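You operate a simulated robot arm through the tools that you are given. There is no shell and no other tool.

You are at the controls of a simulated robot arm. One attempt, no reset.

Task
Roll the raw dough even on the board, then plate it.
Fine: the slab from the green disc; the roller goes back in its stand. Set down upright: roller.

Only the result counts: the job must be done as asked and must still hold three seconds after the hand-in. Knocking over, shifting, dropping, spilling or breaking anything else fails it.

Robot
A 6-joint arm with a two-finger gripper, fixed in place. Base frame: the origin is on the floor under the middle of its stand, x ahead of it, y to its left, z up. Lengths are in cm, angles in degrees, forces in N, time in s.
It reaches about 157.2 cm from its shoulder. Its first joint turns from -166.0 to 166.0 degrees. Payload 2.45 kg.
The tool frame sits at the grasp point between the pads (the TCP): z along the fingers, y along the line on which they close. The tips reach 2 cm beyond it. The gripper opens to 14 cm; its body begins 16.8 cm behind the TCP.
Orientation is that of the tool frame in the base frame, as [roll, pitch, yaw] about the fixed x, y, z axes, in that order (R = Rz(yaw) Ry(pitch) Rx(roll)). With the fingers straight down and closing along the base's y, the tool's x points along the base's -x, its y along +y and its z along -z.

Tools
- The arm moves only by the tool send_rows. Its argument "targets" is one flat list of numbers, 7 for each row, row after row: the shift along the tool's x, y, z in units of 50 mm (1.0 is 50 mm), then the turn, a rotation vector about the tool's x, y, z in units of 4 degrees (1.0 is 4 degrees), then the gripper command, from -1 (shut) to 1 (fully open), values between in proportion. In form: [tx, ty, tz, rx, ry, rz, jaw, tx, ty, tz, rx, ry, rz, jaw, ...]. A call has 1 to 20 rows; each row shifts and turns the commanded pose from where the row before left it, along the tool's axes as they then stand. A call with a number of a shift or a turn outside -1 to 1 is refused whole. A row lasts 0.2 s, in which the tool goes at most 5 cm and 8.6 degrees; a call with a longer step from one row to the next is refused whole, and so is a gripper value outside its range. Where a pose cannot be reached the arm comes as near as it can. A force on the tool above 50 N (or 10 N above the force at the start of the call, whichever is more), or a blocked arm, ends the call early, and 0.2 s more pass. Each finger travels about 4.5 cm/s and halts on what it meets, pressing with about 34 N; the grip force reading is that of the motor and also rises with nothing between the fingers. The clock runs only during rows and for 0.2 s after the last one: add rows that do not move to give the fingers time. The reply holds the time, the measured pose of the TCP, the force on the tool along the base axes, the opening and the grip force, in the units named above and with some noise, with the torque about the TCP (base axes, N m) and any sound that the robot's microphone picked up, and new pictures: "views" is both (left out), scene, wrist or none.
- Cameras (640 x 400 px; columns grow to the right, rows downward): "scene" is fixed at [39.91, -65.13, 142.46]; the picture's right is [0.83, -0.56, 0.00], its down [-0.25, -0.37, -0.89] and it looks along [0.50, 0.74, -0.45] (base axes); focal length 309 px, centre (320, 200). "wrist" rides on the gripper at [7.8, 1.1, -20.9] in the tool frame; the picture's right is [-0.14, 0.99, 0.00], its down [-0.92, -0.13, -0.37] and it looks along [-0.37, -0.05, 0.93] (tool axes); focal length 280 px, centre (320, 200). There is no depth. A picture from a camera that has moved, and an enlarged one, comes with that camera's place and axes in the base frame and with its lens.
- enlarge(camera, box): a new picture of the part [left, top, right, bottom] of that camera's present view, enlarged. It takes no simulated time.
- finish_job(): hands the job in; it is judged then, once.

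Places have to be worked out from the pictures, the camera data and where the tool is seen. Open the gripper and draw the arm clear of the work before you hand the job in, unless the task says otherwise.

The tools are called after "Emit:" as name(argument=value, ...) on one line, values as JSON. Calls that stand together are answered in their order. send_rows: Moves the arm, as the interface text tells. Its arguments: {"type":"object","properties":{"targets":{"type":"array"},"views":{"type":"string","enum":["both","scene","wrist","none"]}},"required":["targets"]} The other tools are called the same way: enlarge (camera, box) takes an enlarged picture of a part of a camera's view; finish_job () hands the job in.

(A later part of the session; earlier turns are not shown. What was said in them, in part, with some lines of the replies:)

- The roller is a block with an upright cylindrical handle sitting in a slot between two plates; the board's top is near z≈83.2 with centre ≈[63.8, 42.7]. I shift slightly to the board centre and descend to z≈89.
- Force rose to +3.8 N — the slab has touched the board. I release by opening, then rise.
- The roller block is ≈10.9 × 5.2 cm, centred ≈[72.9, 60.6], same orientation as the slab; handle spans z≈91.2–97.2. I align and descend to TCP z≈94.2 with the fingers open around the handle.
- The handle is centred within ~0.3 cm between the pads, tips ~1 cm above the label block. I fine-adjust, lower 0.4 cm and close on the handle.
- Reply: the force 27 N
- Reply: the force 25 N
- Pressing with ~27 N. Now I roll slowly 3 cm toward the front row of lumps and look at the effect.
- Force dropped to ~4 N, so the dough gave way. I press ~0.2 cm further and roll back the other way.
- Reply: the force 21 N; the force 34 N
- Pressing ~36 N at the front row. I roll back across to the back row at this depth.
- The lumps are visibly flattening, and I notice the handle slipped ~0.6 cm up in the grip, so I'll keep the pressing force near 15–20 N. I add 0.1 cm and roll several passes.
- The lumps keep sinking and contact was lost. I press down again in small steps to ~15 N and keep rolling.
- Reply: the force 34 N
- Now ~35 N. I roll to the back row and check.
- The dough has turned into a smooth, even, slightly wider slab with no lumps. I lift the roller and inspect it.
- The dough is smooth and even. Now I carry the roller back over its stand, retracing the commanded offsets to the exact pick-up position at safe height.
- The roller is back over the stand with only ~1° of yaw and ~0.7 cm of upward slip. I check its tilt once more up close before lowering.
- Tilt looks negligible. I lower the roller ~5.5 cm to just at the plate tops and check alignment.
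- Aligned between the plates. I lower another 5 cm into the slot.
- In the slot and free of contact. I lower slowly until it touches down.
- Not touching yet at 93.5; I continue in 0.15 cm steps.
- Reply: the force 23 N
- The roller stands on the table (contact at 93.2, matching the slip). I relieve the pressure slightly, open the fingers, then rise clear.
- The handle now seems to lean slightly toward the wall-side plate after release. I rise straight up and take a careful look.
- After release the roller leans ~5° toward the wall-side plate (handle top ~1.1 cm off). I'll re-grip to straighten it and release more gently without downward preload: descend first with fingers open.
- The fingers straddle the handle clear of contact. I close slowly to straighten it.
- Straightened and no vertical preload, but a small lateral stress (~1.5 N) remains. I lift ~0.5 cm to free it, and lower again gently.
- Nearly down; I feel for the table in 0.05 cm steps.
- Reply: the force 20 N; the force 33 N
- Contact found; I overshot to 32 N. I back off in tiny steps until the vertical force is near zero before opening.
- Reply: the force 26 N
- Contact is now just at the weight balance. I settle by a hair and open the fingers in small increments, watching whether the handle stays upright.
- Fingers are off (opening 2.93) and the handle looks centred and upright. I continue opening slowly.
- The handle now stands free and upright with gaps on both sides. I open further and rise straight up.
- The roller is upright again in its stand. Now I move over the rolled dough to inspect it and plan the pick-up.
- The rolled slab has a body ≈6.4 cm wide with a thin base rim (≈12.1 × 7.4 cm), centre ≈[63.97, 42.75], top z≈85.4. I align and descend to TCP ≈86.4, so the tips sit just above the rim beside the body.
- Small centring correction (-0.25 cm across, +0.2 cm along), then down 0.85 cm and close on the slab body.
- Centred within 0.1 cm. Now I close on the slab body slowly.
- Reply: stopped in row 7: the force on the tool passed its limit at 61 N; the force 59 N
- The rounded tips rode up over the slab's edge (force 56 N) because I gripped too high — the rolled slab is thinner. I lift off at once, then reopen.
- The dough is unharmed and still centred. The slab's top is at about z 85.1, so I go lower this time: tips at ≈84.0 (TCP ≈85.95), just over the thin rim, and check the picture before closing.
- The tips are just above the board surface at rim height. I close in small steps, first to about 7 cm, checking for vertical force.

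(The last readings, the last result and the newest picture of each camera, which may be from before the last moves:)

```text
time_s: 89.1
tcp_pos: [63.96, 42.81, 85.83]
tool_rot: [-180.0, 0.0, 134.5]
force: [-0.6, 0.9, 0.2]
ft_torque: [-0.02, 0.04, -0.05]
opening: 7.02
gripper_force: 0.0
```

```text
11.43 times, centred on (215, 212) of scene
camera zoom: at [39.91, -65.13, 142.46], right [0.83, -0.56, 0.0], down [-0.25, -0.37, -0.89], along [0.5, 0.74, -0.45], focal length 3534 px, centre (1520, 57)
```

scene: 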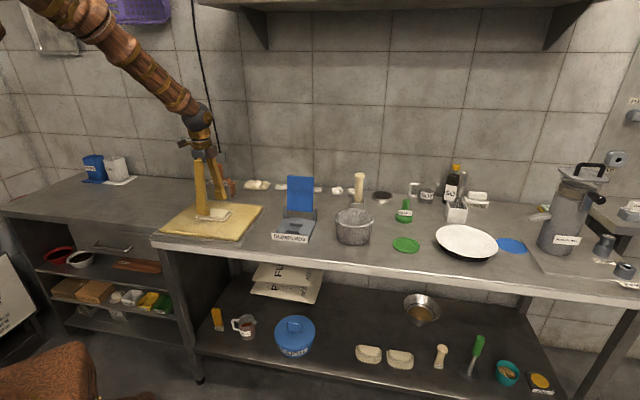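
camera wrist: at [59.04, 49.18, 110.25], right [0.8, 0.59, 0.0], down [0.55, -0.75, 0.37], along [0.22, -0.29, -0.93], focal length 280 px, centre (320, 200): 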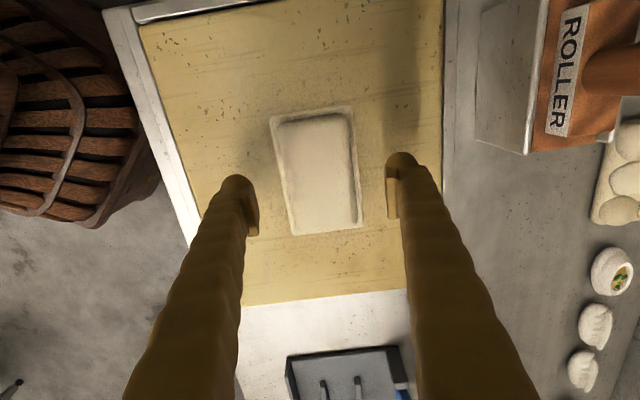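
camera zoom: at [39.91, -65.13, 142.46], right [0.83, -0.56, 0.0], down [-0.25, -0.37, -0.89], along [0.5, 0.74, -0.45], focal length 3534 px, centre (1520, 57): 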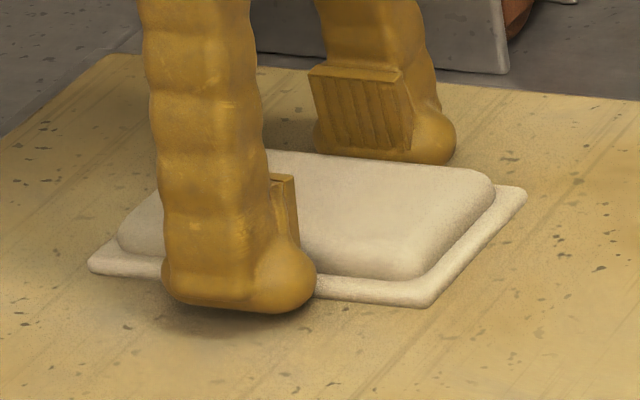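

At 7.0 cm still free. I close a bit more in steps of ~0.2 cm.

Emit:
send_rows(targets=[0, 0, 0, 0, 0, 0, -0.03, 0, 0, 0, 0, 0, 0, -0.06, 0, 0, 0, 0, 0, 0, -0.09, 0, 0, 0, 0, 0, 0, -0.09], views="none")

Emit:
send_rows(targets=[0, 0, 0, 0, 0, 0, -0.11, 0, 0, 0, 0, 0, 0, -0.11], views="none")

Emit:
enlarge(camera="scene", box=[190, 195, 240, 230])

```text
time_s: 90.1
tcp_pos: [64.04, 42.75, 85.66]
tool_rot: [-179.9, 0.0, 134.4]
force: [0.0, -1.0, 0.4]
ft_torque: [-0.02, 0.0, 0.01]
opening: 6.43
gripper_force: 0.3
```

```text
time_s: 90.7
tcp_pos: [63.96, 42.88, 85.89]
tool_rot: [-179.9, 0.0, 134.4]
force: [-0.4, 0.1, 0.1]
ft_torque: [-0.02, 0.02, 0.05]
opening: 6.32
gripper_force: 16.9
```

```text
11.43 times, centred on (215, 212) of scene
camera zoom: at [39.91, -65.13, 142.46], right [0.83, -0.56, 0.0], down [-0.25, -0.37, -0.89], along [0.5, 0.74, -0.45], focal length 3534 px, centre (1520, 57)
```

zoom: 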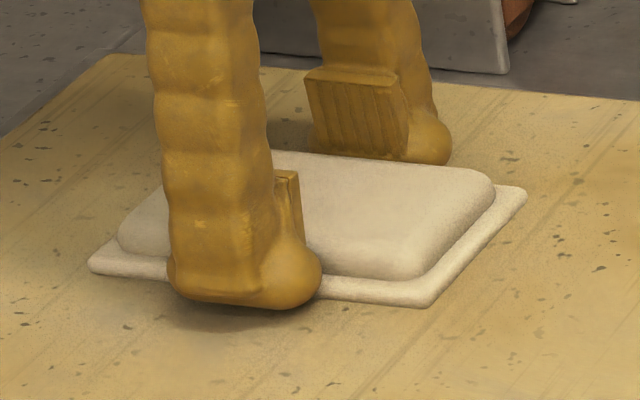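

Contact with the body at 6.3 cm, 17 N grip and no vertical force. I tighten a little more and check.

Emit:
send_rows(targets=[0, 0, 0, 0, 0, 0, -0.13, 0, 0, 0, 0, 0, 0, -0.13], views="none")

Emit:
send_rows(targets=[0, 0, 0, 0, 0, 0, -0.16, 0, 0, 0, 0, 0, 0, -0.16, 0, 0, 0, 0, 0, 0, -0.16], views="none")

```text
time_s: 91.3
tcp_pos: [64.01, 42.87, 85.87]
tool_rot: [-179.9, 0.0, 134.4]
force: [0.8, 0.8, 0.5]
ft_torque: [0.02, 0.0, 0.05]
opening: 6.28
gripper_force: 34.1
```

```text
time_s: 92.1
tcp_pos: [64.0, 42.88, 85.86]
tool_rot: [-179.9, -0.1, 134.4]
force: [-0.1, 0.8, 1.0]
ft_torque: [0.02, 0.0, 0.02]
opening: 6.32
gripper_force: 33.4
```

Firm 34 N grip with no vertical reaction. I lift slowly a few cm and check.

Emit:
send_rows(targets=[0, 0, -0.05, 0, 0, 0, -0.2, 0, 0, -0.1, 0, 0, 0, -0.2, 0, 0, -0.15, 0, 0, 0, -0.2, 0, 0, -0.2, 0, 0, 0, -0.2, 0, 0, -0.2, 0, 0, 0, -0.2, 0, 0, 0, 0, 0, 0, -0.2], views="both")

Emit:
enlarge(camera="scene", box=[180, 185, 250, 235])

Emit:
enlarge(camera="wrist", box=[210, 80, 430, 260])

```text
time_s: 93.5
tcp_pos: [63.99, 42.87, 89.34]
tool_rot: [-179.9, 0.0, 134.4]
force: [0.0, 0.4, -1.8]
ft_torque: [0.0, -0.03, -0.01]
opening: 6.28
gripper_force: 34.8
camera wrist: at [59.24, 49.25, 110.32], right [0.8, 0.59, 0.0], down [0.55, -0.75, 0.37], along [0.22, -0.3, -0.93], focal length 280 px, centre (320, 200)
```

scene: 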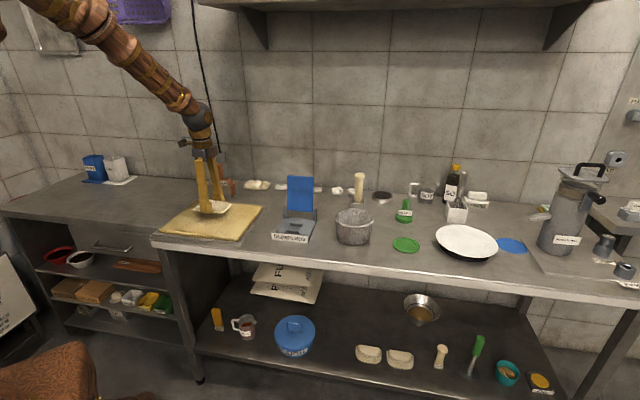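
wrist: 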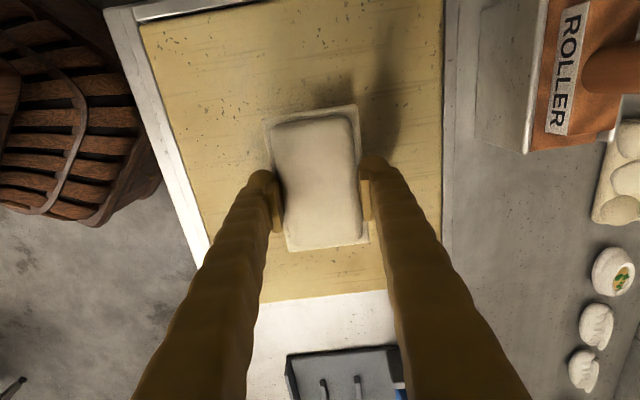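

```text
8.00 times, centred on (215, 210) of scene
camera zoom: at [39.91, -65.13, 142.46], right [0.83, -0.56, 0.0], down [-0.25, -0.37, -0.89], along [0.5, 0.74, -0.45], focal length 2474 px, centre (1160, 120)
```

zoom: 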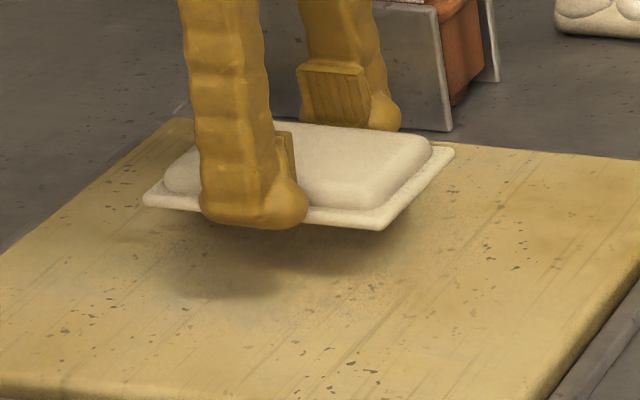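

```text
2.22 times, centred on (320, 170) of wrist
camera zoom: at [59.24, 49.25, 110.32], right [0.8, 0.59, 0.0], down [0.55, -0.75, 0.37], along [0.22, -0.3, -0.93], focal length 623 px, centre (320, 267)
```

zoom: 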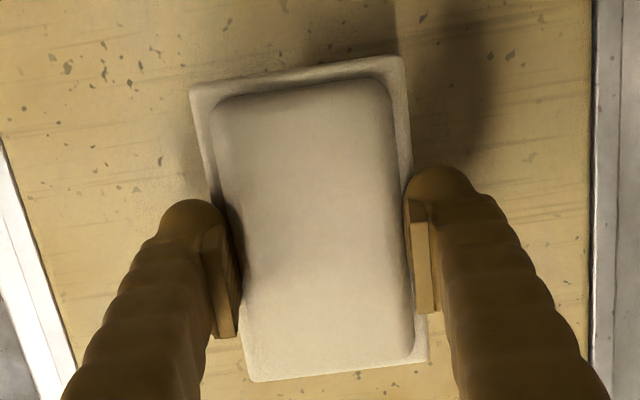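

The slab is lifted level and secure. I raise to z≈115 and carry it along the table toward the plate, stopping ~20 cm short to measure the plate.

Emit:
send_rows(targets=[0, 0, -0.4, 0, 0, 0, -0.2, 0, 0, -0.8, 0, 0, 0, -0.2, 0, 0, -0.9, 0, 0, 0, -0.2, 0, 0, -0.9, 0, 0, 0, -0.2, 0, 0, -0.9, 0, 0, 0, -0.2, 0, 0, -0.9, 0, 0, 0, -0.2, 0, 0, -0.4, 0, 0, 0, -0.2, 0, 0, 0, 0, 0, 0, -0.2], views="none")

Emit:
send_rows(targets=[-0.4, 0, 0, 0, 0, 0, -0.2, -0.8, 0, 0, 0, 0, 0, -0.2, -0.9, 0, 0, 0, 0, 0, -0.2, -0.9, 0, 0, 0, 0, 0, -0.2, -0.9, 0, 0, 0, 0, 0, -0.2, -0.9, 0, 0, 0, 0, 0, -0.2, -0.9, 0, 0, 0, 0, 0, -0.2, -0.9, 0, 0, 0, 0, 0, -0.2, -0.9, 0, 0, 0, 0, 0, -0.2, -0.9, 0, 0, 0, 0, 0, -0.2, -0.9, 0, 0, 0, 0, 0, -0.2, -0.9, 0, 0, 0, 0, 0, -0.2, -0.9, 0, 0, 0, 0, 0, -0.2, -0.9, 0, 0, 0, 0, 0, -0.2, -0.6, 0, 0, 0, 0, 0, -0.2, -0.3, 0, 0, 0, 0, 0, -0.2, 0, 0, 0, 0, 0, 0, -0.2], views="both")

Emit:
enlarge(camera="wrist", box=[220, 130, 430, 330])

```text
time_s: 95.3
tcp_pos: [64.21, 43.04, 115.43]
tool_rot: [-179.8, 0.0, 134.5]
force: [0.6, 0.5, -0.7]
ft_torque: [-0.02, -0.02, 0.03]
opening: 6.27
gripper_force: 34.3
```

```text
time_s: 98.9
tcp_pos: [109.01, -3.45, 115.52]
tool_rot: [-179.9, 0.0, 134.4]
force: [0.3, 0.0, -1.0]
ft_torque: [0.03, -0.01, 0.0]
opening: 6.3
gripper_force: 34.3
camera wrist: at [104.28, 2.99, 136.47], right [0.8, 0.59, 0.0], down [0.55, -0.75, 0.37], along [0.22, -0.3, -0.93], focal length 280 px, centre (320, 200)
```

scene: 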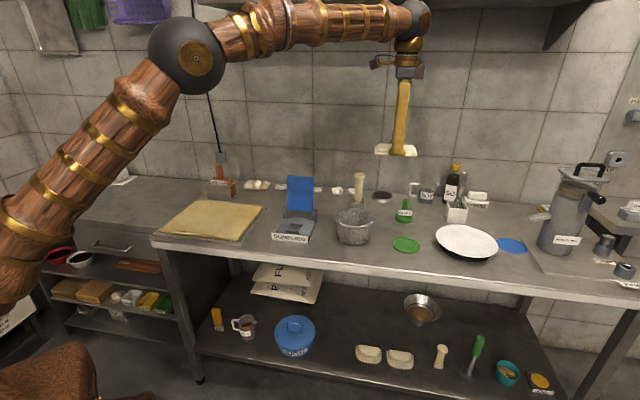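
wrist: 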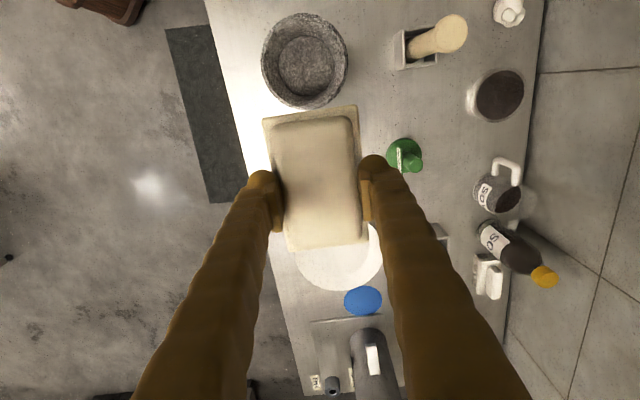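

```text
2.00 times, centred on (325, 230) of wrist
camera zoom: at [104.28, 2.99, 136.47], right [0.8, 0.59, 0.0], down [0.55, -0.75, 0.37], along [0.22, -0.3, -0.93], focal length 561 px, centre (310, 140)
```

zoom: 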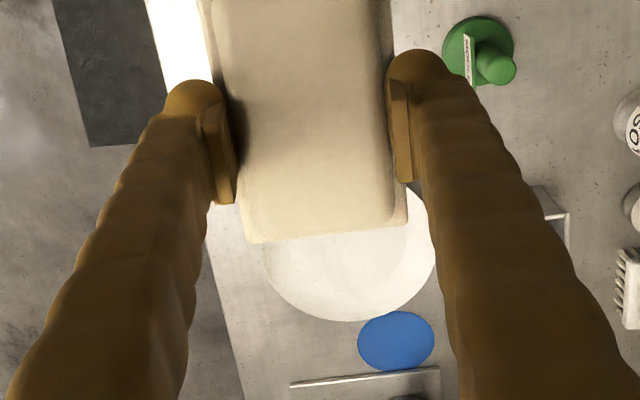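

Plate rim centre works out to ≈[127.35, -21.45] (radius ~9.6, rim z≈84.5), and the slab is centred on the TCP. I move over the plate and come down to z≈96.

Emit:
send_rows(targets=[-0.6, 0.02, 0, 0, 0, 0, -0.2, -0.9, 0.02, 0, 0, 0, 0, -0.2, -0.9, 0.02, 0, 0, 0, 0, -0.2, -0.9, 0.02, 0, 0, 0, 0, -0.2, -0.9, 0.02, 0, 0, 0, 0, -0.2, -0.6, 0, 0, 0, 0, 0, -0.2, -0.34, 0, 0, 0, 0, 0, -0.2, 0, 0, 0.5, 0, 0, 0, -0.2, 0, 0, 0.8, 0, 0, 0, -0.2, 0, 0, 0.9, 0, 0, 0, -0.2, 0, 0, 0.9, 0, 0, 0, -0.2, 0, 0, 0.6, 0, 0, 0, -0.2, 0, 0, 0.2, 0, 0, 0, -0.2, 0, 0, 0, 0, 0, 0, -0.2], views="both")

Emit:
enlarge(camera="scene", box=[420, 200, 510, 270])

Emit:
enlarge(camera="wrist", box=[200, 80, 440, 270])

```text
time_s: 101.9
tcp_pos: [115.58, -15.82, 92.94]
tool_rot: [-180.0, -0.1, 134.5]
force: [0.4, -0.3, -1.8]
ft_torque: [-0.01, -0.02, 0.02]
opening: 6.29
gripper_force: 33.8
out of reach, approached as far as the arm can: row 3, 4, 5, 6, 7
camera wrist: at [110.85, -9.51, 113.91], right [0.8, 0.59, 0.0], down [0.55, -0.75, 0.37], along [0.22, -0.3, -0.93], focal length 280 px, centre (320, 200)
```

scene: 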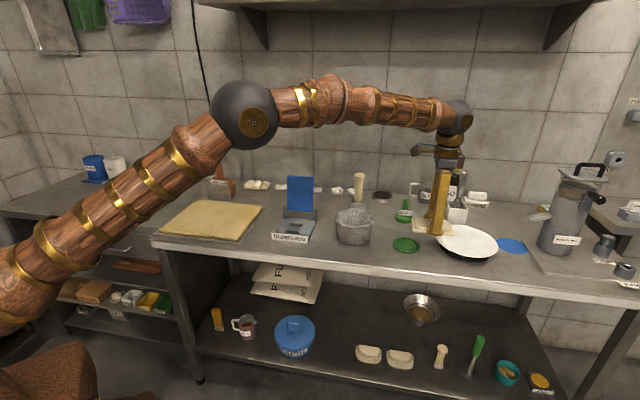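
wrist: 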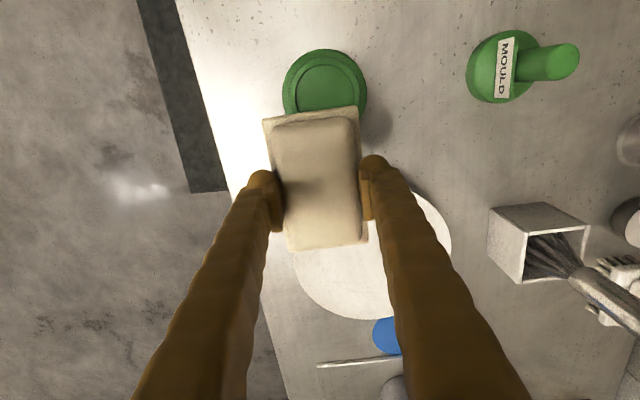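

```text
5.71 times, centred on (465, 235) of scene
camera zoom: at [39.91, -65.13, 142.46], right [0.83, -0.56, 0.0], down [-0.25, -0.37, -0.89], along [0.5, 0.74, -0.45], focal length 1767 px, centre (-509, 0)
```

zoom: 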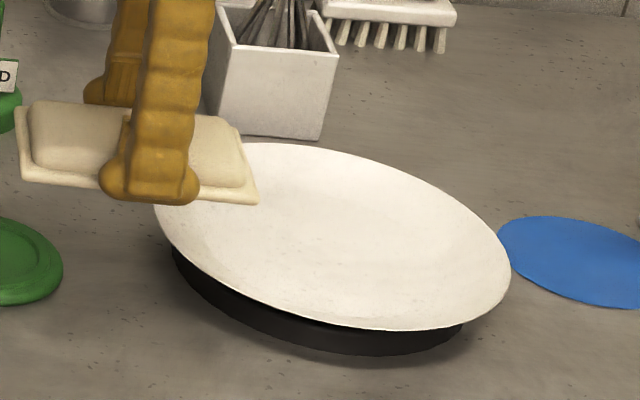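

```text
2.11 times, centred on (320, 175) of wrist
camera zoom: at [110.85, -9.51, 113.91], right [0.8, 0.59, 0.0], down [0.55, -0.75, 0.37], along [0.22, -0.3, -0.93], focal length 590 px, centre (320, 253)
```

zoom: 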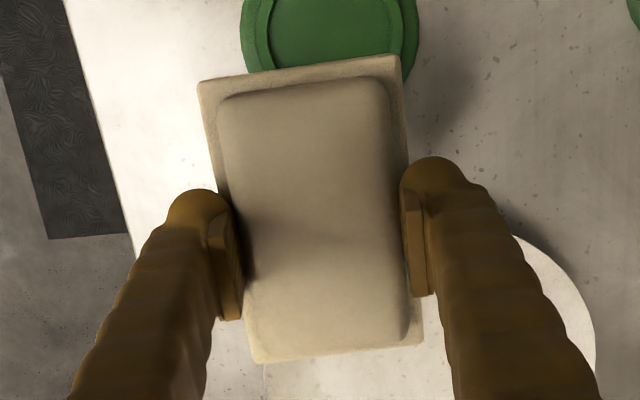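

At z≈115 the plate position was out of reach, so the arm stopped short and came down at [115.6, -15.8] — fortunately clear of everything (slab bottom ≈90.4). Reach should be better at this lower height; I move horizontally toward the plate centre step by step.

Emit:
send_rows(targets=[-0.3, 0.11, 0, 0, 0, 0, -0.2, -0.5, 0.18, 0, 0, 0, 0, -0.2, -0.5, 0.18, 0, 0, 0, 0, -0.2, 0, 0, 0, 0, 0, 0, -0.2], views="both")

Emit:
enlarge(camera="scene", box=[420, 200, 510, 270])

```text
time_s: 102.9
tcp_pos: [121.56, -18.99, 92.79]
tool_rot: [-179.8, 0.0, 134.5]
force: [0.5, 0.4, -2.5]
ft_torque: [-0.03, 0.0, -0.01]
opening: 6.28
gripper_force: 34.1
camera wrist: at [116.98, -12.62, 113.86], right [0.8, 0.59, 0.0], down [0.55, -0.75, 0.37], along [0.22, -0.3, -0.93], focal length 280 px, centre (320, 200)
```

scene: 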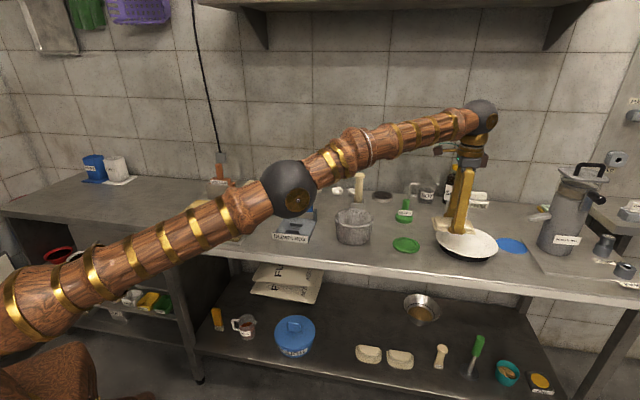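
wrist: 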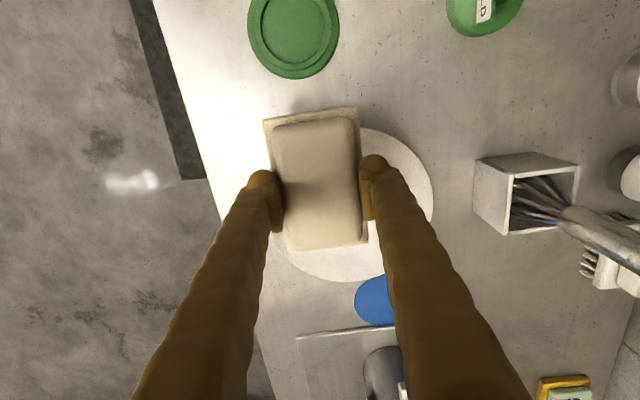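

```text
5.71 times, centred on (465, 235) of scene
camera zoom: at [39.91, -65.13, 142.46], right [0.83, -0.56, 0.0], down [-0.25, -0.37, -0.89], along [0.5, 0.74, -0.45], focal length 1767 px, centre (-509, 0)
```

zoom: 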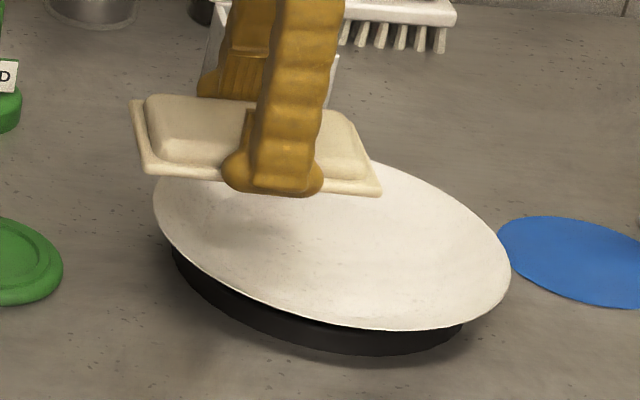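

It reached [121.6, -19.0]. A circle fit to the rim in this view gives the plate centre ≈[127.6, -21.45]; I continue the remaining ~6.5 cm.

Emit:
send_rows(targets=[-0.3, 0.13, 0, 0, 0, 0, -0.2, -0.4, 0.17, 0, 0, 0, 0, -0.2, -0.35, 0.15, 0, 0, 0, 0, -0.2, -0.147, 0.07, 0, 0, 0, 0, -0.2, 0, 0, 0, 0, 0, 0, -0.2], views="both")

Emit:
enlarge(camera="scene", box=[420, 200, 510, 270])

Emit:
enlarge(camera="wrist", box=[200, 80, 440, 270])

```text
time_s: 104.1
tcp_pos: [122.0, -19.74, 92.03]
tool_rot: [-179.9, 0.0, 134.4]
force: [-0.6, 0.0, -1.2]
ft_torque: [-0.02, -0.01, 0.01]
opening: 6.25
gripper_force: 34.4
out of reach, approached as far as the arm can: row 1, 2, 3, 4
camera wrist: at [117.24, -13.42, 113.13], right [0.8, 0.59, 0.0], down [0.55, -0.75, 0.37], along [0.22, -0.3, -0.93], focal length 280 px, centre (320, 200)
```

scene: 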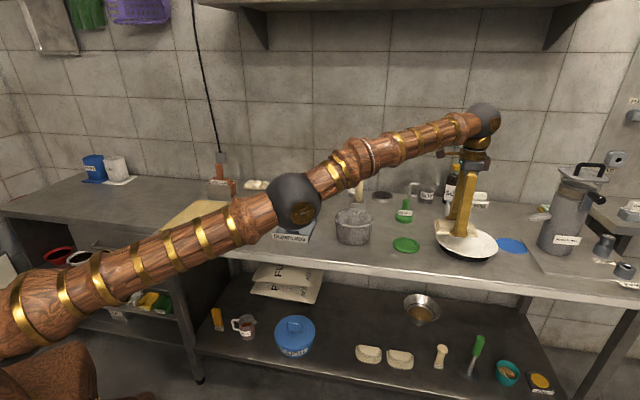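
wrist: 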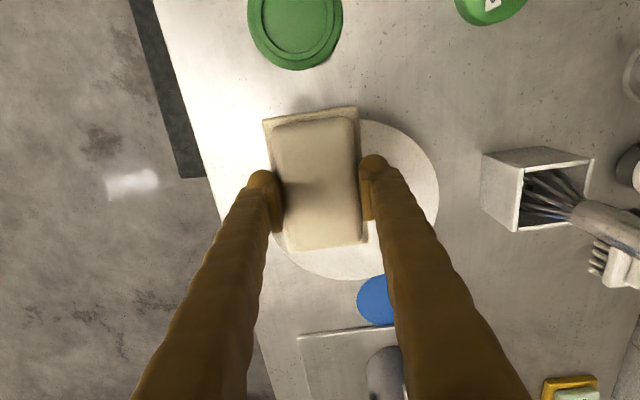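

```text
5.71 times, centred on (465, 235) of scene
camera zoom: at [39.91, -65.13, 142.46], right [0.83, -0.56, 0.0], down [-0.25, -0.37, -0.89], along [0.5, 0.74, -0.45], focal length 1767 px, centre (-509, 0)
```

zoom: 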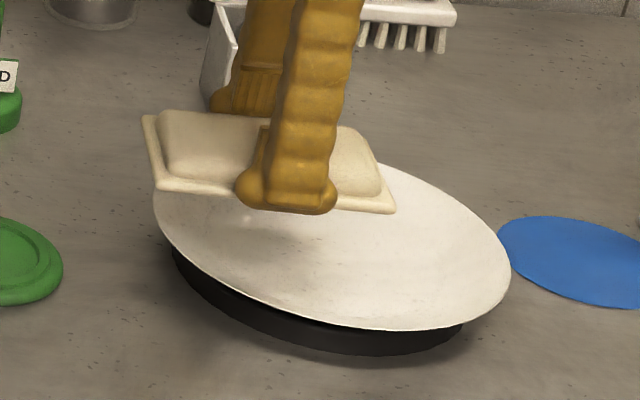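

```text
2.11 times, centred on (320, 175) of wrist
camera zoom: at [117.24, -13.42, 113.13], right [0.8, 0.59, 0.0], down [0.55, -0.75, 0.37], along [0.22, -0.3, -0.93], focal length 590 px, centre (320, 253)
```

zoom: 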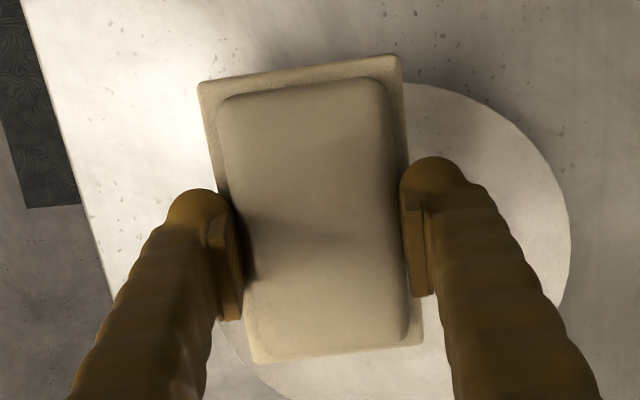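

With a vertical tool the arm's reach ends ~5 cm short of the plate centre. Tilting the tool ~12° (fingers pointing outward, slab's near end slightly lower) brings the wrist closer in and gives the needed reach; I do that rotation about the TCP first.

Emit:
send_rows(targets=[0, 0, 0, 0, -0.5, 0, -0.2, 0, 0, 0, 0, -0.75, 0, -0.2, 0, 0, 0, 0, -0.75, 0, -0.2, 0, 0, 0, 0, -0.6, 0, -0.2, 0, 0, 0, 0, -0.4, 0, -0.2, 0, 0, 0, 0, 0, 0, -0.2], views="both")

Emit:
enlarge(camera="scene", box=[420, 200, 510, 270])

```text
time_s: 105.5
tcp_pos: [122.01, -19.78, 92.07]
tool_rot: [-179.9, 11.9, 134.4]
force: [-0.9, -0.4, -1.8]
ft_torque: [-0.03, -0.04, -0.04]
opening: 6.3
gripper_force: 34.0
camera wrist: at [114.33, -10.38, 110.97], right [0.8, 0.6, 0.03], down [0.49, -0.68, 0.55], along [0.35, -0.43, -0.83], focal length 280 px, centre (320, 200)
```

scene: 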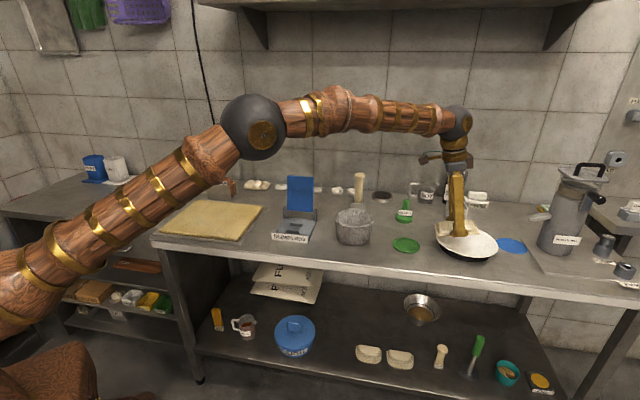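
wrist: 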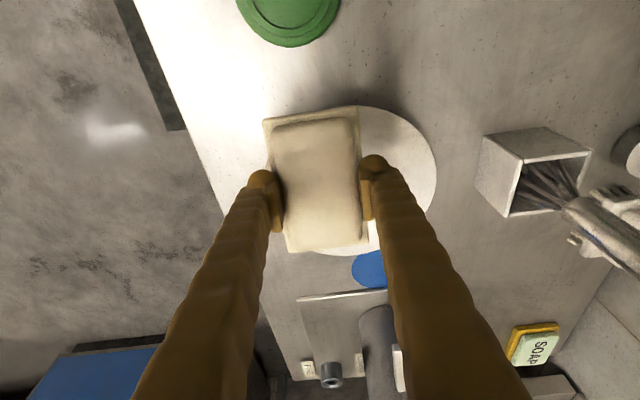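

```text
5.71 times, centred on (465, 235) of scene
camera zoom: at [39.91, -65.13, 142.46], right [0.83, -0.56, 0.0], down [-0.25, -0.37, -0.89], along [0.5, 0.74, -0.45], focal length 1767 px, centre (-509, 0)
```

zoom: 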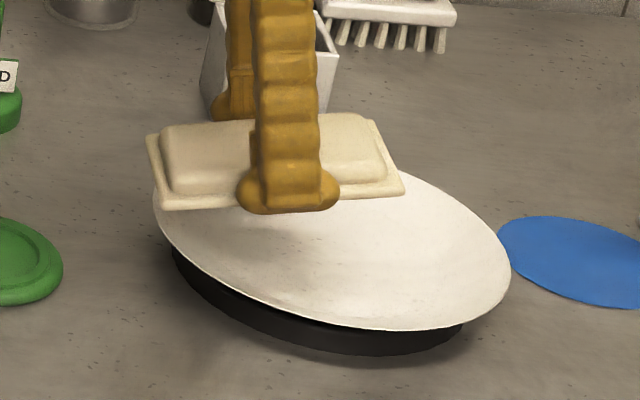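

The tilt freed plenty of reach. Now I shift outward and slightly down, so the slab centre comes over the plate centre.

Emit:
send_rows(targets=[-0.205, 0.1405, 0.146, 0, 0, 0, -0.2, -0.205, 0.1405, 0.146, 0, 0, 0, -0.2, -0.205, 0.1405, 0.146, 0, 0, 0, -0.2, -0.205, 0.1405, 0.146, 0, 0, 0, -0.2, 0, 0, 0, 0, 0, 0, -0.2], views="both")

Emit:
enlarge(camera="scene", box=[420, 200, 510, 270])

Emit:
enlarge(camera="wrist", box=[200, 80, 440, 270])

```text
time_s: 106.7
tcp_pos: [127.2, -21.07, 90.04]
tool_rot: [-179.8, 11.9, 134.4]
force: [0.3, -0.7, -0.9]
ft_torque: [0.01, 0.01, -0.02]
opening: 6.28
gripper_force: 34.0
camera wrist: at [119.58, -11.71, 108.96], right [0.8, 0.6, 0.03], down [0.49, -0.68, 0.55], along [0.35, -0.43, -0.83], focal length 280 px, centre (320, 200)
```

scene: 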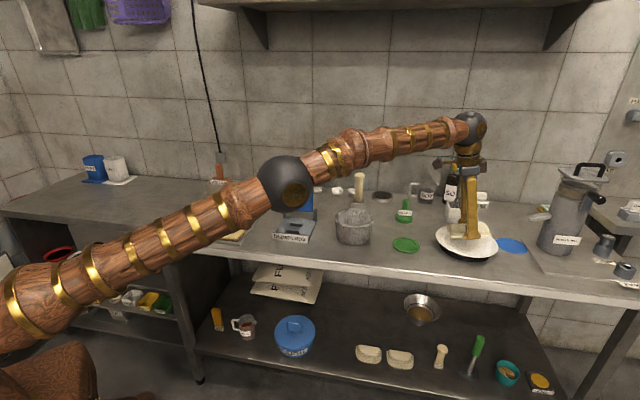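
wrist: 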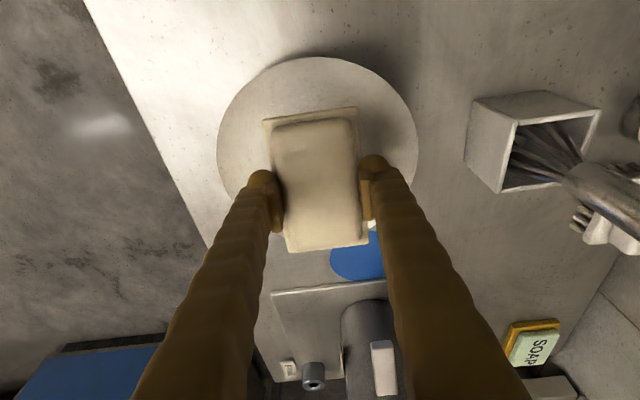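

```text
5.71 times, centred on (465, 235) of scene
camera zoom: at [39.91, -65.13, 142.46], right [0.83, -0.56, 0.0], down [-0.25, -0.37, -0.89], along [0.5, 0.74, -0.45], focal length 1767 px, centre (-509, 0)
```

zoom: 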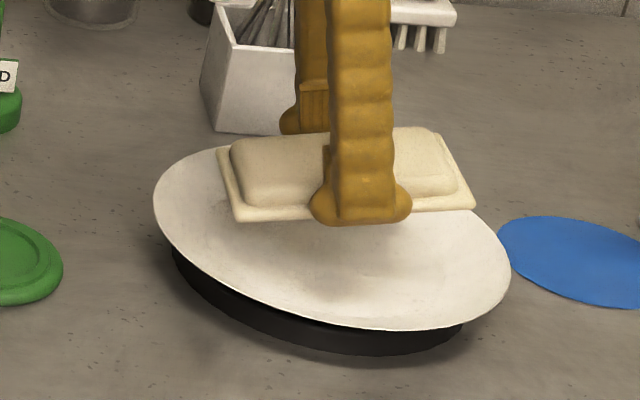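

```text
2.11 times, centred on (320, 175) of wrist
camera zoom: at [119.58, -11.71, 108.96], right [0.8, 0.6, 0.03], down [0.49, -0.68, 0.55], along [0.35, -0.43, -0.83], focal length 590 px, centre (320, 253)
```

zoom: 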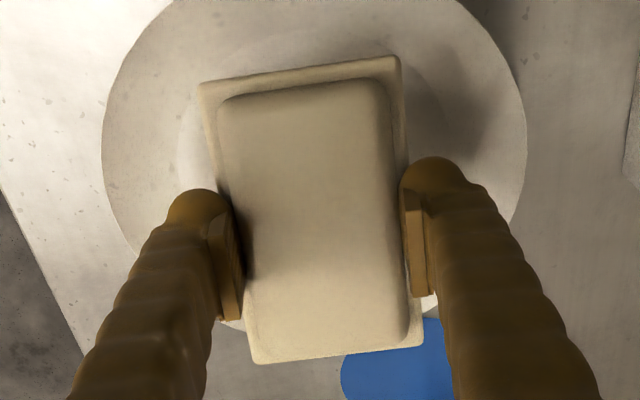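

Slab centre now sits over the plate centre ([127.57, -21.45] vs plate [127.5, -21.5]). I lower vertically in steps, watching the force for first contact of the near end.

Emit:
send_rows(targets=[0.0412, 0, 0.1957, 0, 0, 0, -0.2, 0.0412, 0, 0.1957, 0, 0, 0, -0.2, 0, 0, 0, 0, 0, 0, -0.2], views="scene")

Emit:
enlarge(camera="scene", box=[420, 200, 510, 270])

```text
time_s: 107.5
tcp_pos: [127.24, -21.09, 87.98]
tool_rot: [-179.9, 12.1, 134.4]
force: [-0.8, 0.3, -0.4]
ft_torque: [-0.01, 0.0, 0.02]
opening: 6.29
gripper_force: 33.9
```

scene: 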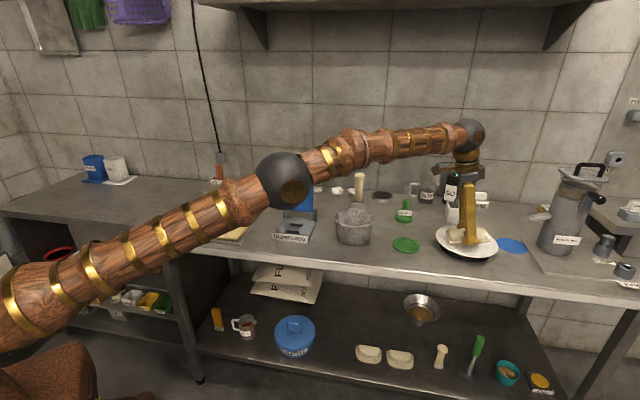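

```text
5.71 times, centred on (465, 235) of scene
camera zoom: at [39.91, -65.13, 142.46], right [0.83, -0.56, 0.0], down [-0.25, -0.37, -0.89], along [0.5, 0.74, -0.45], focal length 1767 px, centre (-509, 0)
```

zoom: 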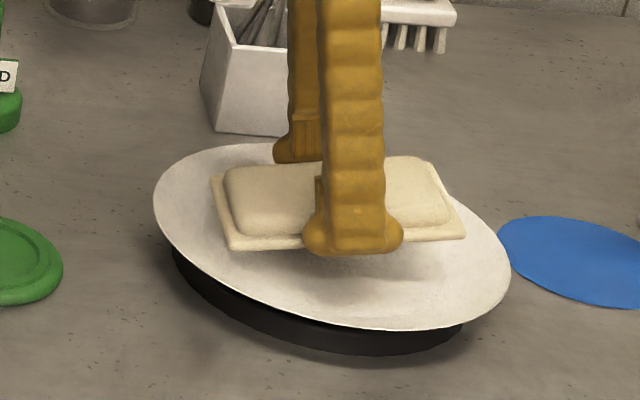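

Almost there, no clear contact yet. I go down in 0.3 cm steps.

Emit:
send_rows(targets=[0.0124, 0, 0.0587, 0, 0, 0, -0.2, 0, 0, 0, 0, 0, 0, -0.2], views="none")

Emit:
send_rows(targets=[0.0124, 0, 0.0587, 0, 0, 0, -0.2, 0, 0, 0, 0, 0, 0, -0.2], views="none")

Emit:
enlarge(camera="scene", box=[420, 200, 510, 270])

```text
time_s: 108.1
tcp_pos: [127.24, -21.06, 87.81]
tool_rot: [-180.0, 12.2, 134.4]
force: [4.1, 0.2, 16.9]
ft_torque: [0.67, 0.54, -0.08]
opening: 6.25
gripper_force: 34.4
```

```text
time_s: 108.7
tcp_pos: [127.26, -21.15, 87.47]
tool_rot: [-179.9, 12.1, 134.4]
force: [6.0, -5.5, 17.1]
ft_torque: [0.55, 0.57, 0.04]
opening: 6.28
gripper_force: 34.5
```

```text
5.71 times, centred on (465, 235) of scene
camera zoom: at [39.91, -65.13, 142.46], right [0.83, -0.56, 0.0], down [-0.25, -0.37, -0.89], along [0.5, 0.74, -0.45], focal length 1767 px, centre (-509, 0)
```

zoom: 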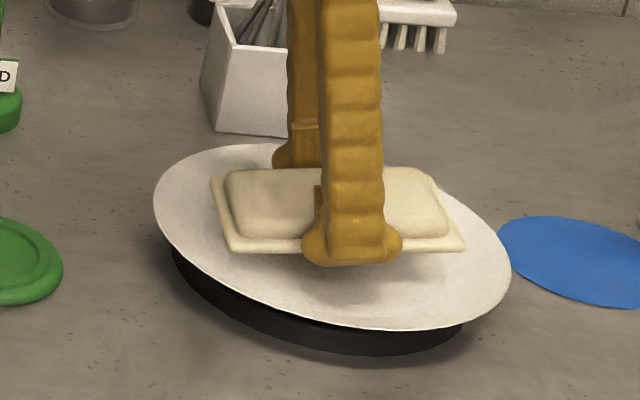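

Contact at ~17 N and the slab is pivoting flatter in the grip as intended; the plate hasn't moved. I continue lowering gently.

Emit:
send_rows(targets=[0.0083, 0, 0.0391, 0, 0, 0, -0.2, 0, 0, 0, 0, 0, 0, -0.2], views="none")

Emit:
send_rows(targets=[0.0083, 0, 0.0391, 0, 0, 0, -0.2, 0, 0, 0, 0, 0, 0, -0.2], views="none")

Emit:
enlarge(camera="scene", box=[420, 200, 510, 270])

```text
time_s: 109.3
tcp_pos: [127.2, -21.09, 87.11]
tool_rot: [-180.0, 12.1, 134.5]
force: [3.4, -3.5, 17.6]
ft_torque: [0.58, 0.61, -0.03]
opening: 6.29
gripper_force: 33.9
```

```text
time_s: 109.9
tcp_pos: [127.21, -21.13, 86.94]
tool_rot: [-179.9, 12.1, 134.6]
force: [1.4, -2.0, 16.5]
ft_torque: [0.62, 0.61, 0.01]
opening: 6.27
gripper_force: 34.1
```

```text
5.71 times, centred on (465, 235) of scene
camera zoom: at [39.91, -65.13, 142.46], right [0.83, -0.56, 0.0], down [-0.25, -0.37, -0.89], along [0.5, 0.74, -0.45], focal length 1767 px, centre (-509, 0)
```

zoom: 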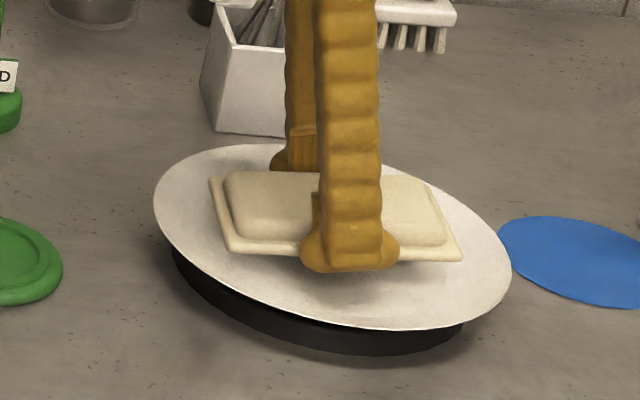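

The slab is flattening steadily (~4° left), force steady at ~17 N. I continue a bit further.

Emit:
send_rows(targets=[0.0083, 0, 0.0391, 0, 0, 0, -0.2, 0, 0, 0, 0, 0, 0, -0.2], views="none")

Emit:
send_rows(targets=[0.0083, 0, 0.0391, 0, 0, 0, -0.2, 0, 0, 0, 0, 0, 0, -0.2], views="none")

Emit:
enlarge(camera="scene", box=[420, 200, 510, 270])

```text
time_s: 110.5
tcp_pos: [127.14, -21.18, 87.07]
tool_rot: [-179.9, 12.2, 134.3]
force: [5.0, -1.8, 24.9]
ft_torque: [0.66, 0.58, -0.02]
opening: 6.28
gripper_force: 33.9
```

```text
time_s: 111.1
tcp_pos: [127.36, -21.07, 86.94]
tool_rot: [-179.9, 12.3, 134.4]
force: [-2.7, -1.1, 44.4]
ft_torque: [0.77, 0.81, 0.14]
opening: 6.31
gripper_force: 34.5
```

```text
5.71 times, centred on (465, 235) of scene
camera zoom: at [39.91, -65.13, 142.46], right [0.83, -0.56, 0.0], down [-0.25, -0.37, -0.89], along [0.5, 0.74, -0.45], focal length 1767 px, centre (-509, 0)
```

zoom: 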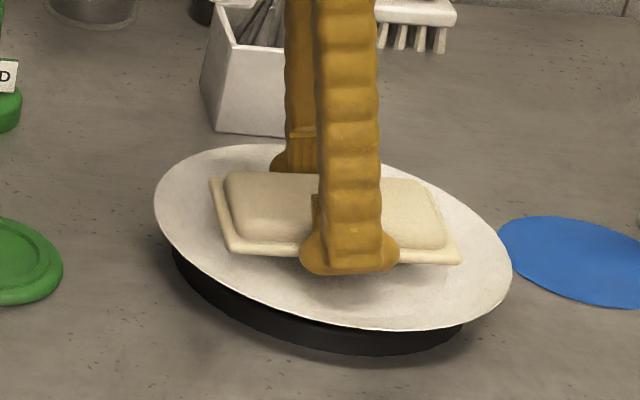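

Force rose to 44 N — firm contact now and the slab is nearly flat. I back off slightly, then open the fingers gently just wide enough.

Emit:
send_rows(targets=[-0.0083, 0, -0.0391, 0, 0, 0, -0.2, 0, 0, 0, 0, 0, 0, -0.2], views="none")

```text
time_s: 111.7
tcp_pos: [127.33, -21.23, 86.82]
tool_rot: [-179.9, 12.1, 134.5]
force: [12.1, -4.9, 34.8]
ft_torque: [0.31, 0.12, -0.03]
opening: 6.3
gripper_force: 34.1
```

Emit:
send_rows(targets=[-0.0062, 0, -0.0294, 0, 0, 0, -0.2, 0, 0, 0, 0, 0, 0, -0.2], views="none")

Emit:
enlarge(camera="scene", box=[420, 200, 510, 270])

```text
time_s: 112.3
tcp_pos: [127.24, -21.06, 86.82]
tool_rot: [-179.8, 12.0, 134.3]
force: [2.7, -4.5, 22.9]
ft_torque: [0.04, 0.1, -0.01]
opening: 6.3
gripper_force: 34.2
```

```text
5.71 times, centred on (465, 235) of scene
camera zoom: at [39.91, -65.13, 142.46], right [0.83, -0.56, 0.0], down [-0.25, -0.37, -0.89], along [0.5, 0.74, -0.45], focal length 1767 px, centre (-509, 0)
```

zoom: 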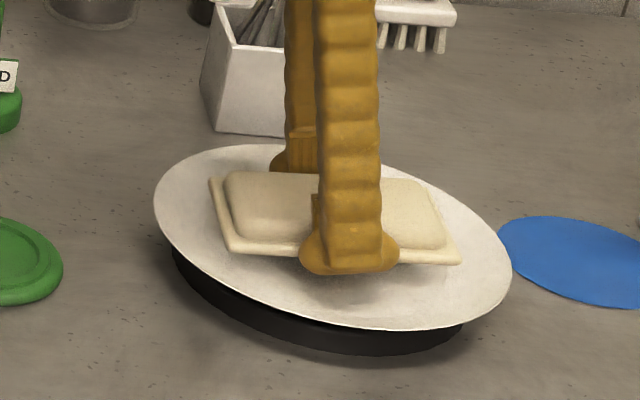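

Torque has dropped to about zero with 23 N — the slab is now supported on both ends. I back off a touch more and open slightly.

Emit:
send_rows(targets=[-0.0062, 0, -0.0294, 0, 0, 0, -0.2, 0, 0, 0, 0, 0, 0, -0.2, 0, 0, 0, 0, 0, 0, -0.08, 0, 0, 0, 0, 0, 0, -0.04, 0, 0, 0, 0, 0, 0, 0.0, 0, 0, 0, 0, 0, 0, 0.04, 0, 0, 0, 0, 0, 0, 0.04, 0, 0, 0, 0, 0, 0, 0.04], views="none")

Emit:
enlarge(camera="scene", box=[420, 200, 510, 270])

Emit:
enlarge(camera="wrist", box=[200, 80, 440, 270])

```text
time_s: 114.1
tcp_pos: [127.31, -21.02, 87.09]
tool_rot: [-179.9, 12.1, 134.4]
force: [-0.2, 0.2, -0.1]
ft_torque: [-0.02, -0.03, -0.01]
opening: 7.29
gripper_force: 0.0
```

```text
5.71 times, centred on (465, 235) of scene
camera zoom: at [39.91, -65.13, 142.46], right [0.83, -0.56, 0.0], down [-0.25, -0.37, -0.89], along [0.5, 0.74, -0.45], focal length 1767 px, centre (-509, 0)
```

zoom: 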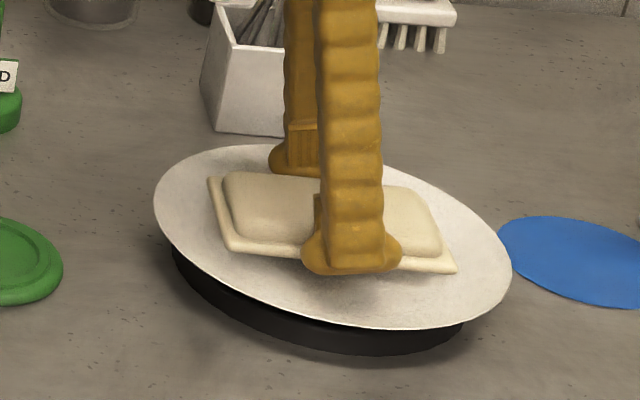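

```text
2.11 times, centred on (320, 175) of wrist
camera zoom: at [119.61, -11.7, 106.04], right [0.8, 0.6, 0.03], down [0.49, -0.68, 0.55], along [0.35, -0.43, -0.83], focal length 590 px, centre (320, 253)
```

zoom: 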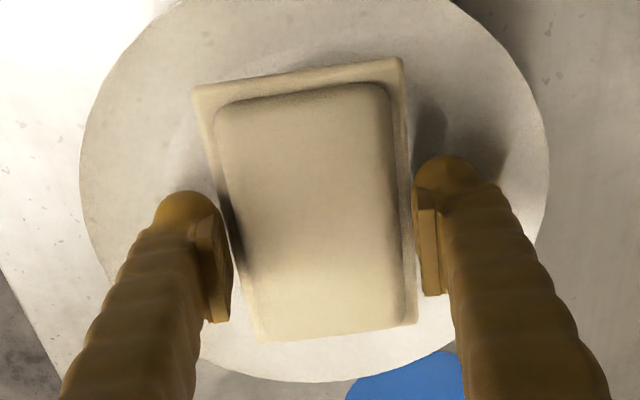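

Released — the slab lies flat on the plate, inside the rim. I retreat along the tool axis, then up and back toward the base.

Emit:
send_rows(targets=[0, 0, -0.1, 0, 0, 0, 0.06, 0, 0, -0.2, 0, 0, 0, 0.06, 0, 0, -0.3, 0, 0, 0, 0.06, 0, 0, -0.4, 0, 0, 0, 0.06, 0.3, 0, -0.6, 0, 0, 0, 0.06, 0.5, 0, -0.6, 0, 0, 0, 0.06, 0.6, 0, -0.6, 0, 0, 0, 0.06, 0.6, 0, -0.6, 0, 0, 0, 0.06, 0, 0, 0, 0, 0, 0, 0.06], views="both")

Emit:
enlarge(camera="scene", box=[420, 200, 510, 270])

Emit:
enlarge(camera="wrist", box=[220, 150, 420, 320])

```text
time_s: 116.1
tcp_pos: [117.91, -11.51, 101.79]
tool_rot: [-179.8, 12.0, 134.4]
force: [-0.7, 0.5, 0.0]
ft_torque: [0.01, 0.02, 0.01]
opening: 7.4
gripper_force: 0.1
camera wrist: at [110.27, -2.24, 120.68], right [0.8, 0.6, 0.03], down [0.49, -0.68, 0.55], along [0.35, -0.43, -0.83], focal length 280 px, centre (320, 200)
```

scene: 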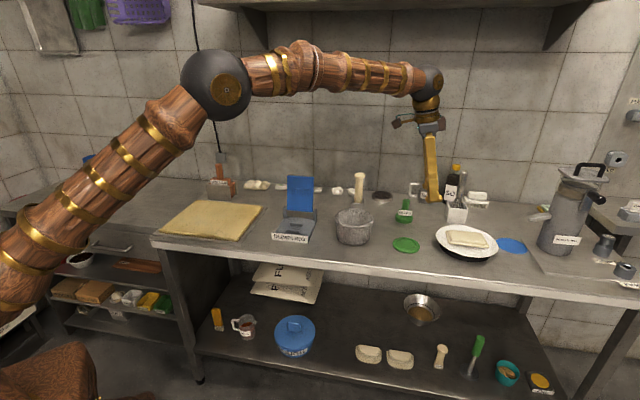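
wrist: 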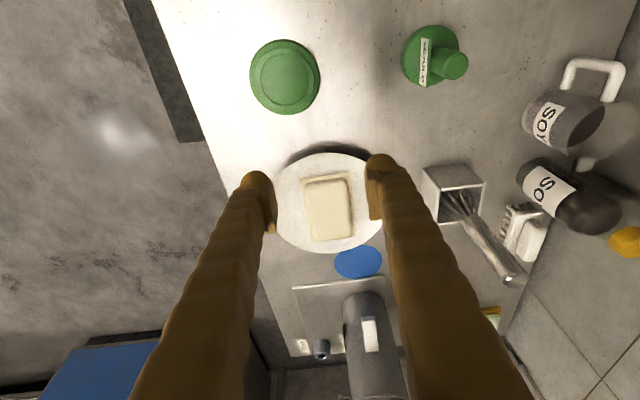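

```text
5.71 times, centred on (465, 235) of scene
camera zoom: at [39.91, -65.13, 142.46], right [0.83, -0.56, 0.0], down [-0.25, -0.37, -0.89], along [0.5, 0.74, -0.45], focal length 1767 px, centre (-509, 0)
```

zoom: 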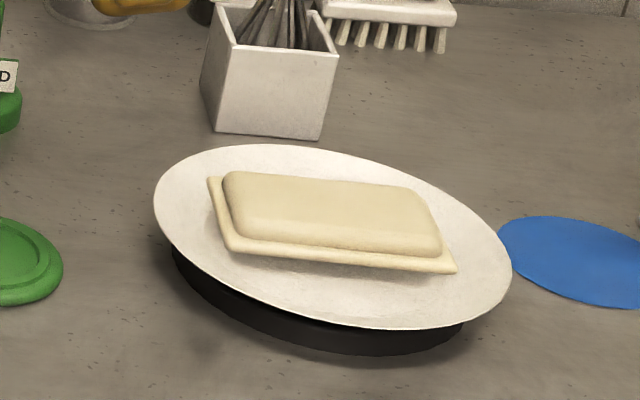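

```text
2.35 times, centred on (320, 235) of wrist
camera zoom: at [110.27, -2.24, 120.68], right [0.8, 0.6, 0.03], down [0.49, -0.68, 0.55], along [0.35, -0.43, -0.83], focal length 660 px, centre (320, 118)
```

zoom: 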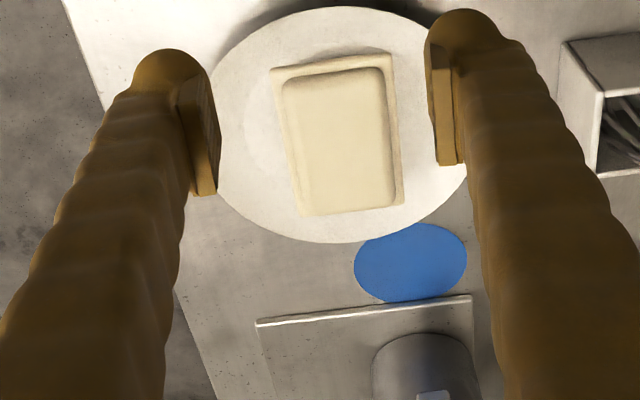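

The smooth slab is centred on the plate and the plate hasn't moved. I straighten the tool and withdraw the arm up and away from the work, then verify everything.

Emit:
send_rows(targets=[0, 0, -0.3, 0, 0.75, 0, 0.3, 0, 0, -0.4, 0, 0.75, 0, 0.3, 0, 0, -0.4, 0, 0.75, 0, 0.3, 0, 0, -0.4, 0, 0.75, 0, 0.3, 0.4, 0, -0.5, 0, 0, 0, 0.5, 0.7, 0, -0.4, 0, 0, 0, 0.5, 0.8, 0, -0.3, 0, 0, 0, 0.5, 0.8, 0, -0.3, 0, 0, 0, 0.5, 0.8, 0, 0, 0, 0, 0, 0.5, 0.8, 0, 0, 0, 0, 0, 0.5, 0.8, 0, 0, 0, 0, 0, 0.5, 0.5, -0.5, 0, 0, 0, 0, 0.5, 0.3, -0.6, 0, 0, 0, 0, 0.5, 0, -0.6, 0, 0, 0, 0, 0.5, 0, 0, 0, 0, 0, 0, 0.5], views="both")

Emit:
enlarge(camera="scene", box=[150, 140, 350, 265])

Emit:
enlarge(camera="scene", box=[330, 150, 530, 275])

Emit:
enlarge(camera="scene", box=[195, 150, 245, 210])

```text
time_s: 119.3
tcp_pos: [90.49, 4.38, 116.53]
tool_rot: [-179.9, 0.0, 134.4]
force: [-0.5, 0.5, -0.6]
ft_torque: [-0.03, 0.0, -0.01]
opening: 10.49
gripper_force: 0.0
camera wrist: at [85.8, 10.82, 137.6], right [0.8, 0.59, 0.0], down [0.55, -0.75, 0.37], along [0.22, -0.3, -0.93], focal length 280 px, centre (320, 200)
```

scene: 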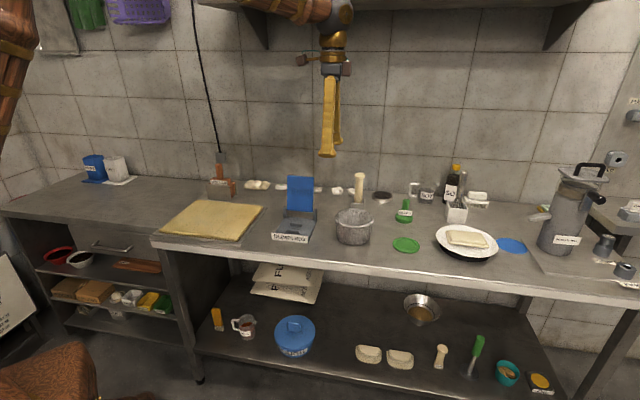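
wrist: 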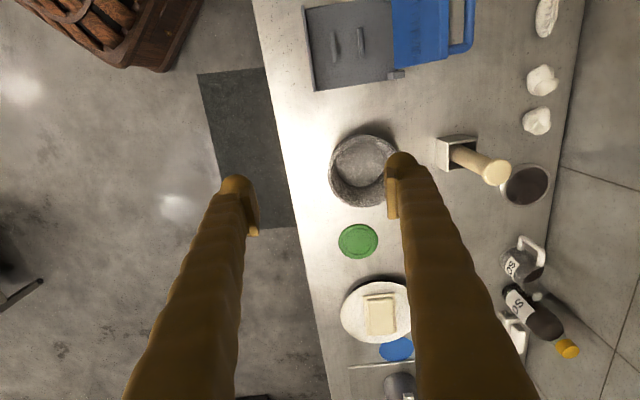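

```text
3.20 times, centred on (250, 202) of scene
camera zoom: at [39.91, -65.13, 142.46], right [0.83, -0.56, 0.0], down [-0.25, -0.37, -0.89], along [0.5, 0.74, -0.45], focal length 990 px, centre (544, 192)
```

zoom: 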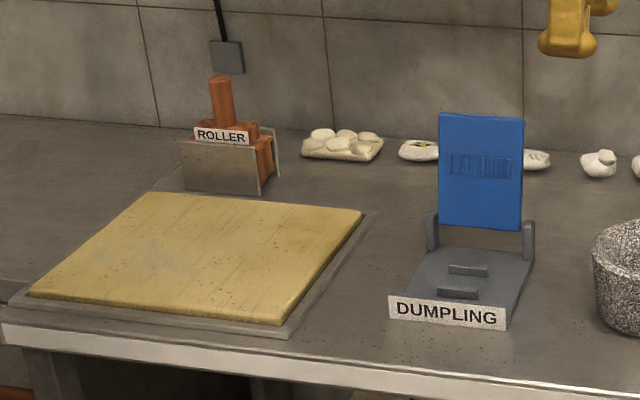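

```text
3.20 times, centred on (430, 212) of scene
camera zoom: at [39.91, -65.13, 142.46], right [0.83, -0.56, 0.0], down [-0.25, -0.37, -0.89], along [0.5, 0.74, -0.45], focal length 990 px, centre (-32, 160)
```

zoom: 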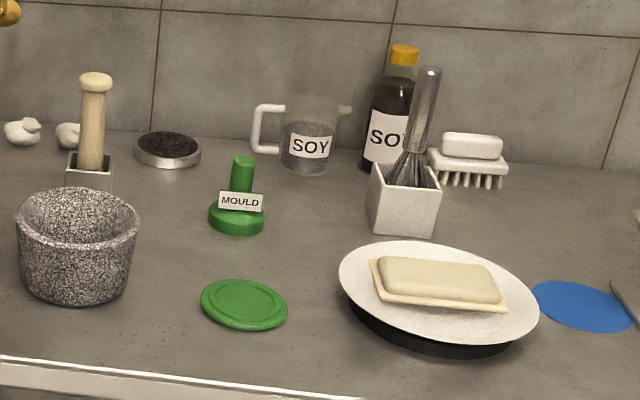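

```text
6.67 times, centred on (220, 180) of scene
camera zoom: at [39.91, -65.13, 142.46], right [0.83, -0.56, 0.0], down [-0.25, -0.37, -0.89], along [0.5, 0.74, -0.45], focal length 2061 px, centre (987, 333)
```

zoom: 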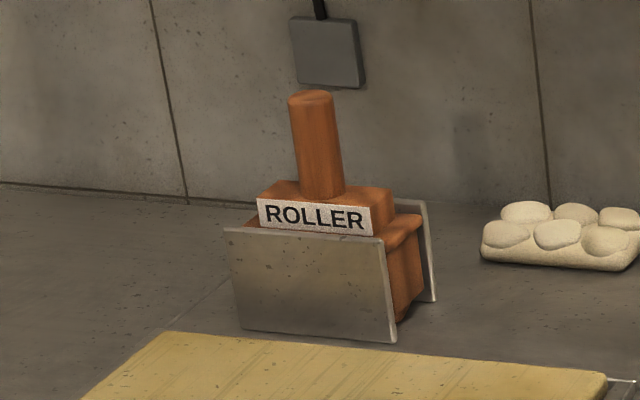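

Final check: the smooth slab lies on the plate and the roller stands upright in its stand. The green disc, plate and everything else are where they started, and the gripper is open and clear of the work. I hand the job in.

Emit:
finish_job()

```text
The job is handed in.
```

The slab from the green disc has been rolled smooth on the board and now lies flat, centred on the white plate. I've handed the job in; no result has come back yet.

- **Dough:** the lumps flattened after a few passes with the roller. My first attempt to pick the rolled slab up was too high. The fingers rode onto it and pressed with about 60 N before the call stopped. The slab looked undamaged, and the second grip lower down held.
- **Roller:** it stands upright in its stand. It leaned about 5° after I first set it down, so I re-gripped it and released it more gently. It has stayed upright since.
- **Plating:** the plate was just beyond reach with the tool vertical, so I tilted the tool about 12° and let the slab settle flat onto the plate. The plate did not move.
- **Everything else:** the green disc, the second slab by the wall and the other items are where they started. The arm is drawn back with the gripper open.
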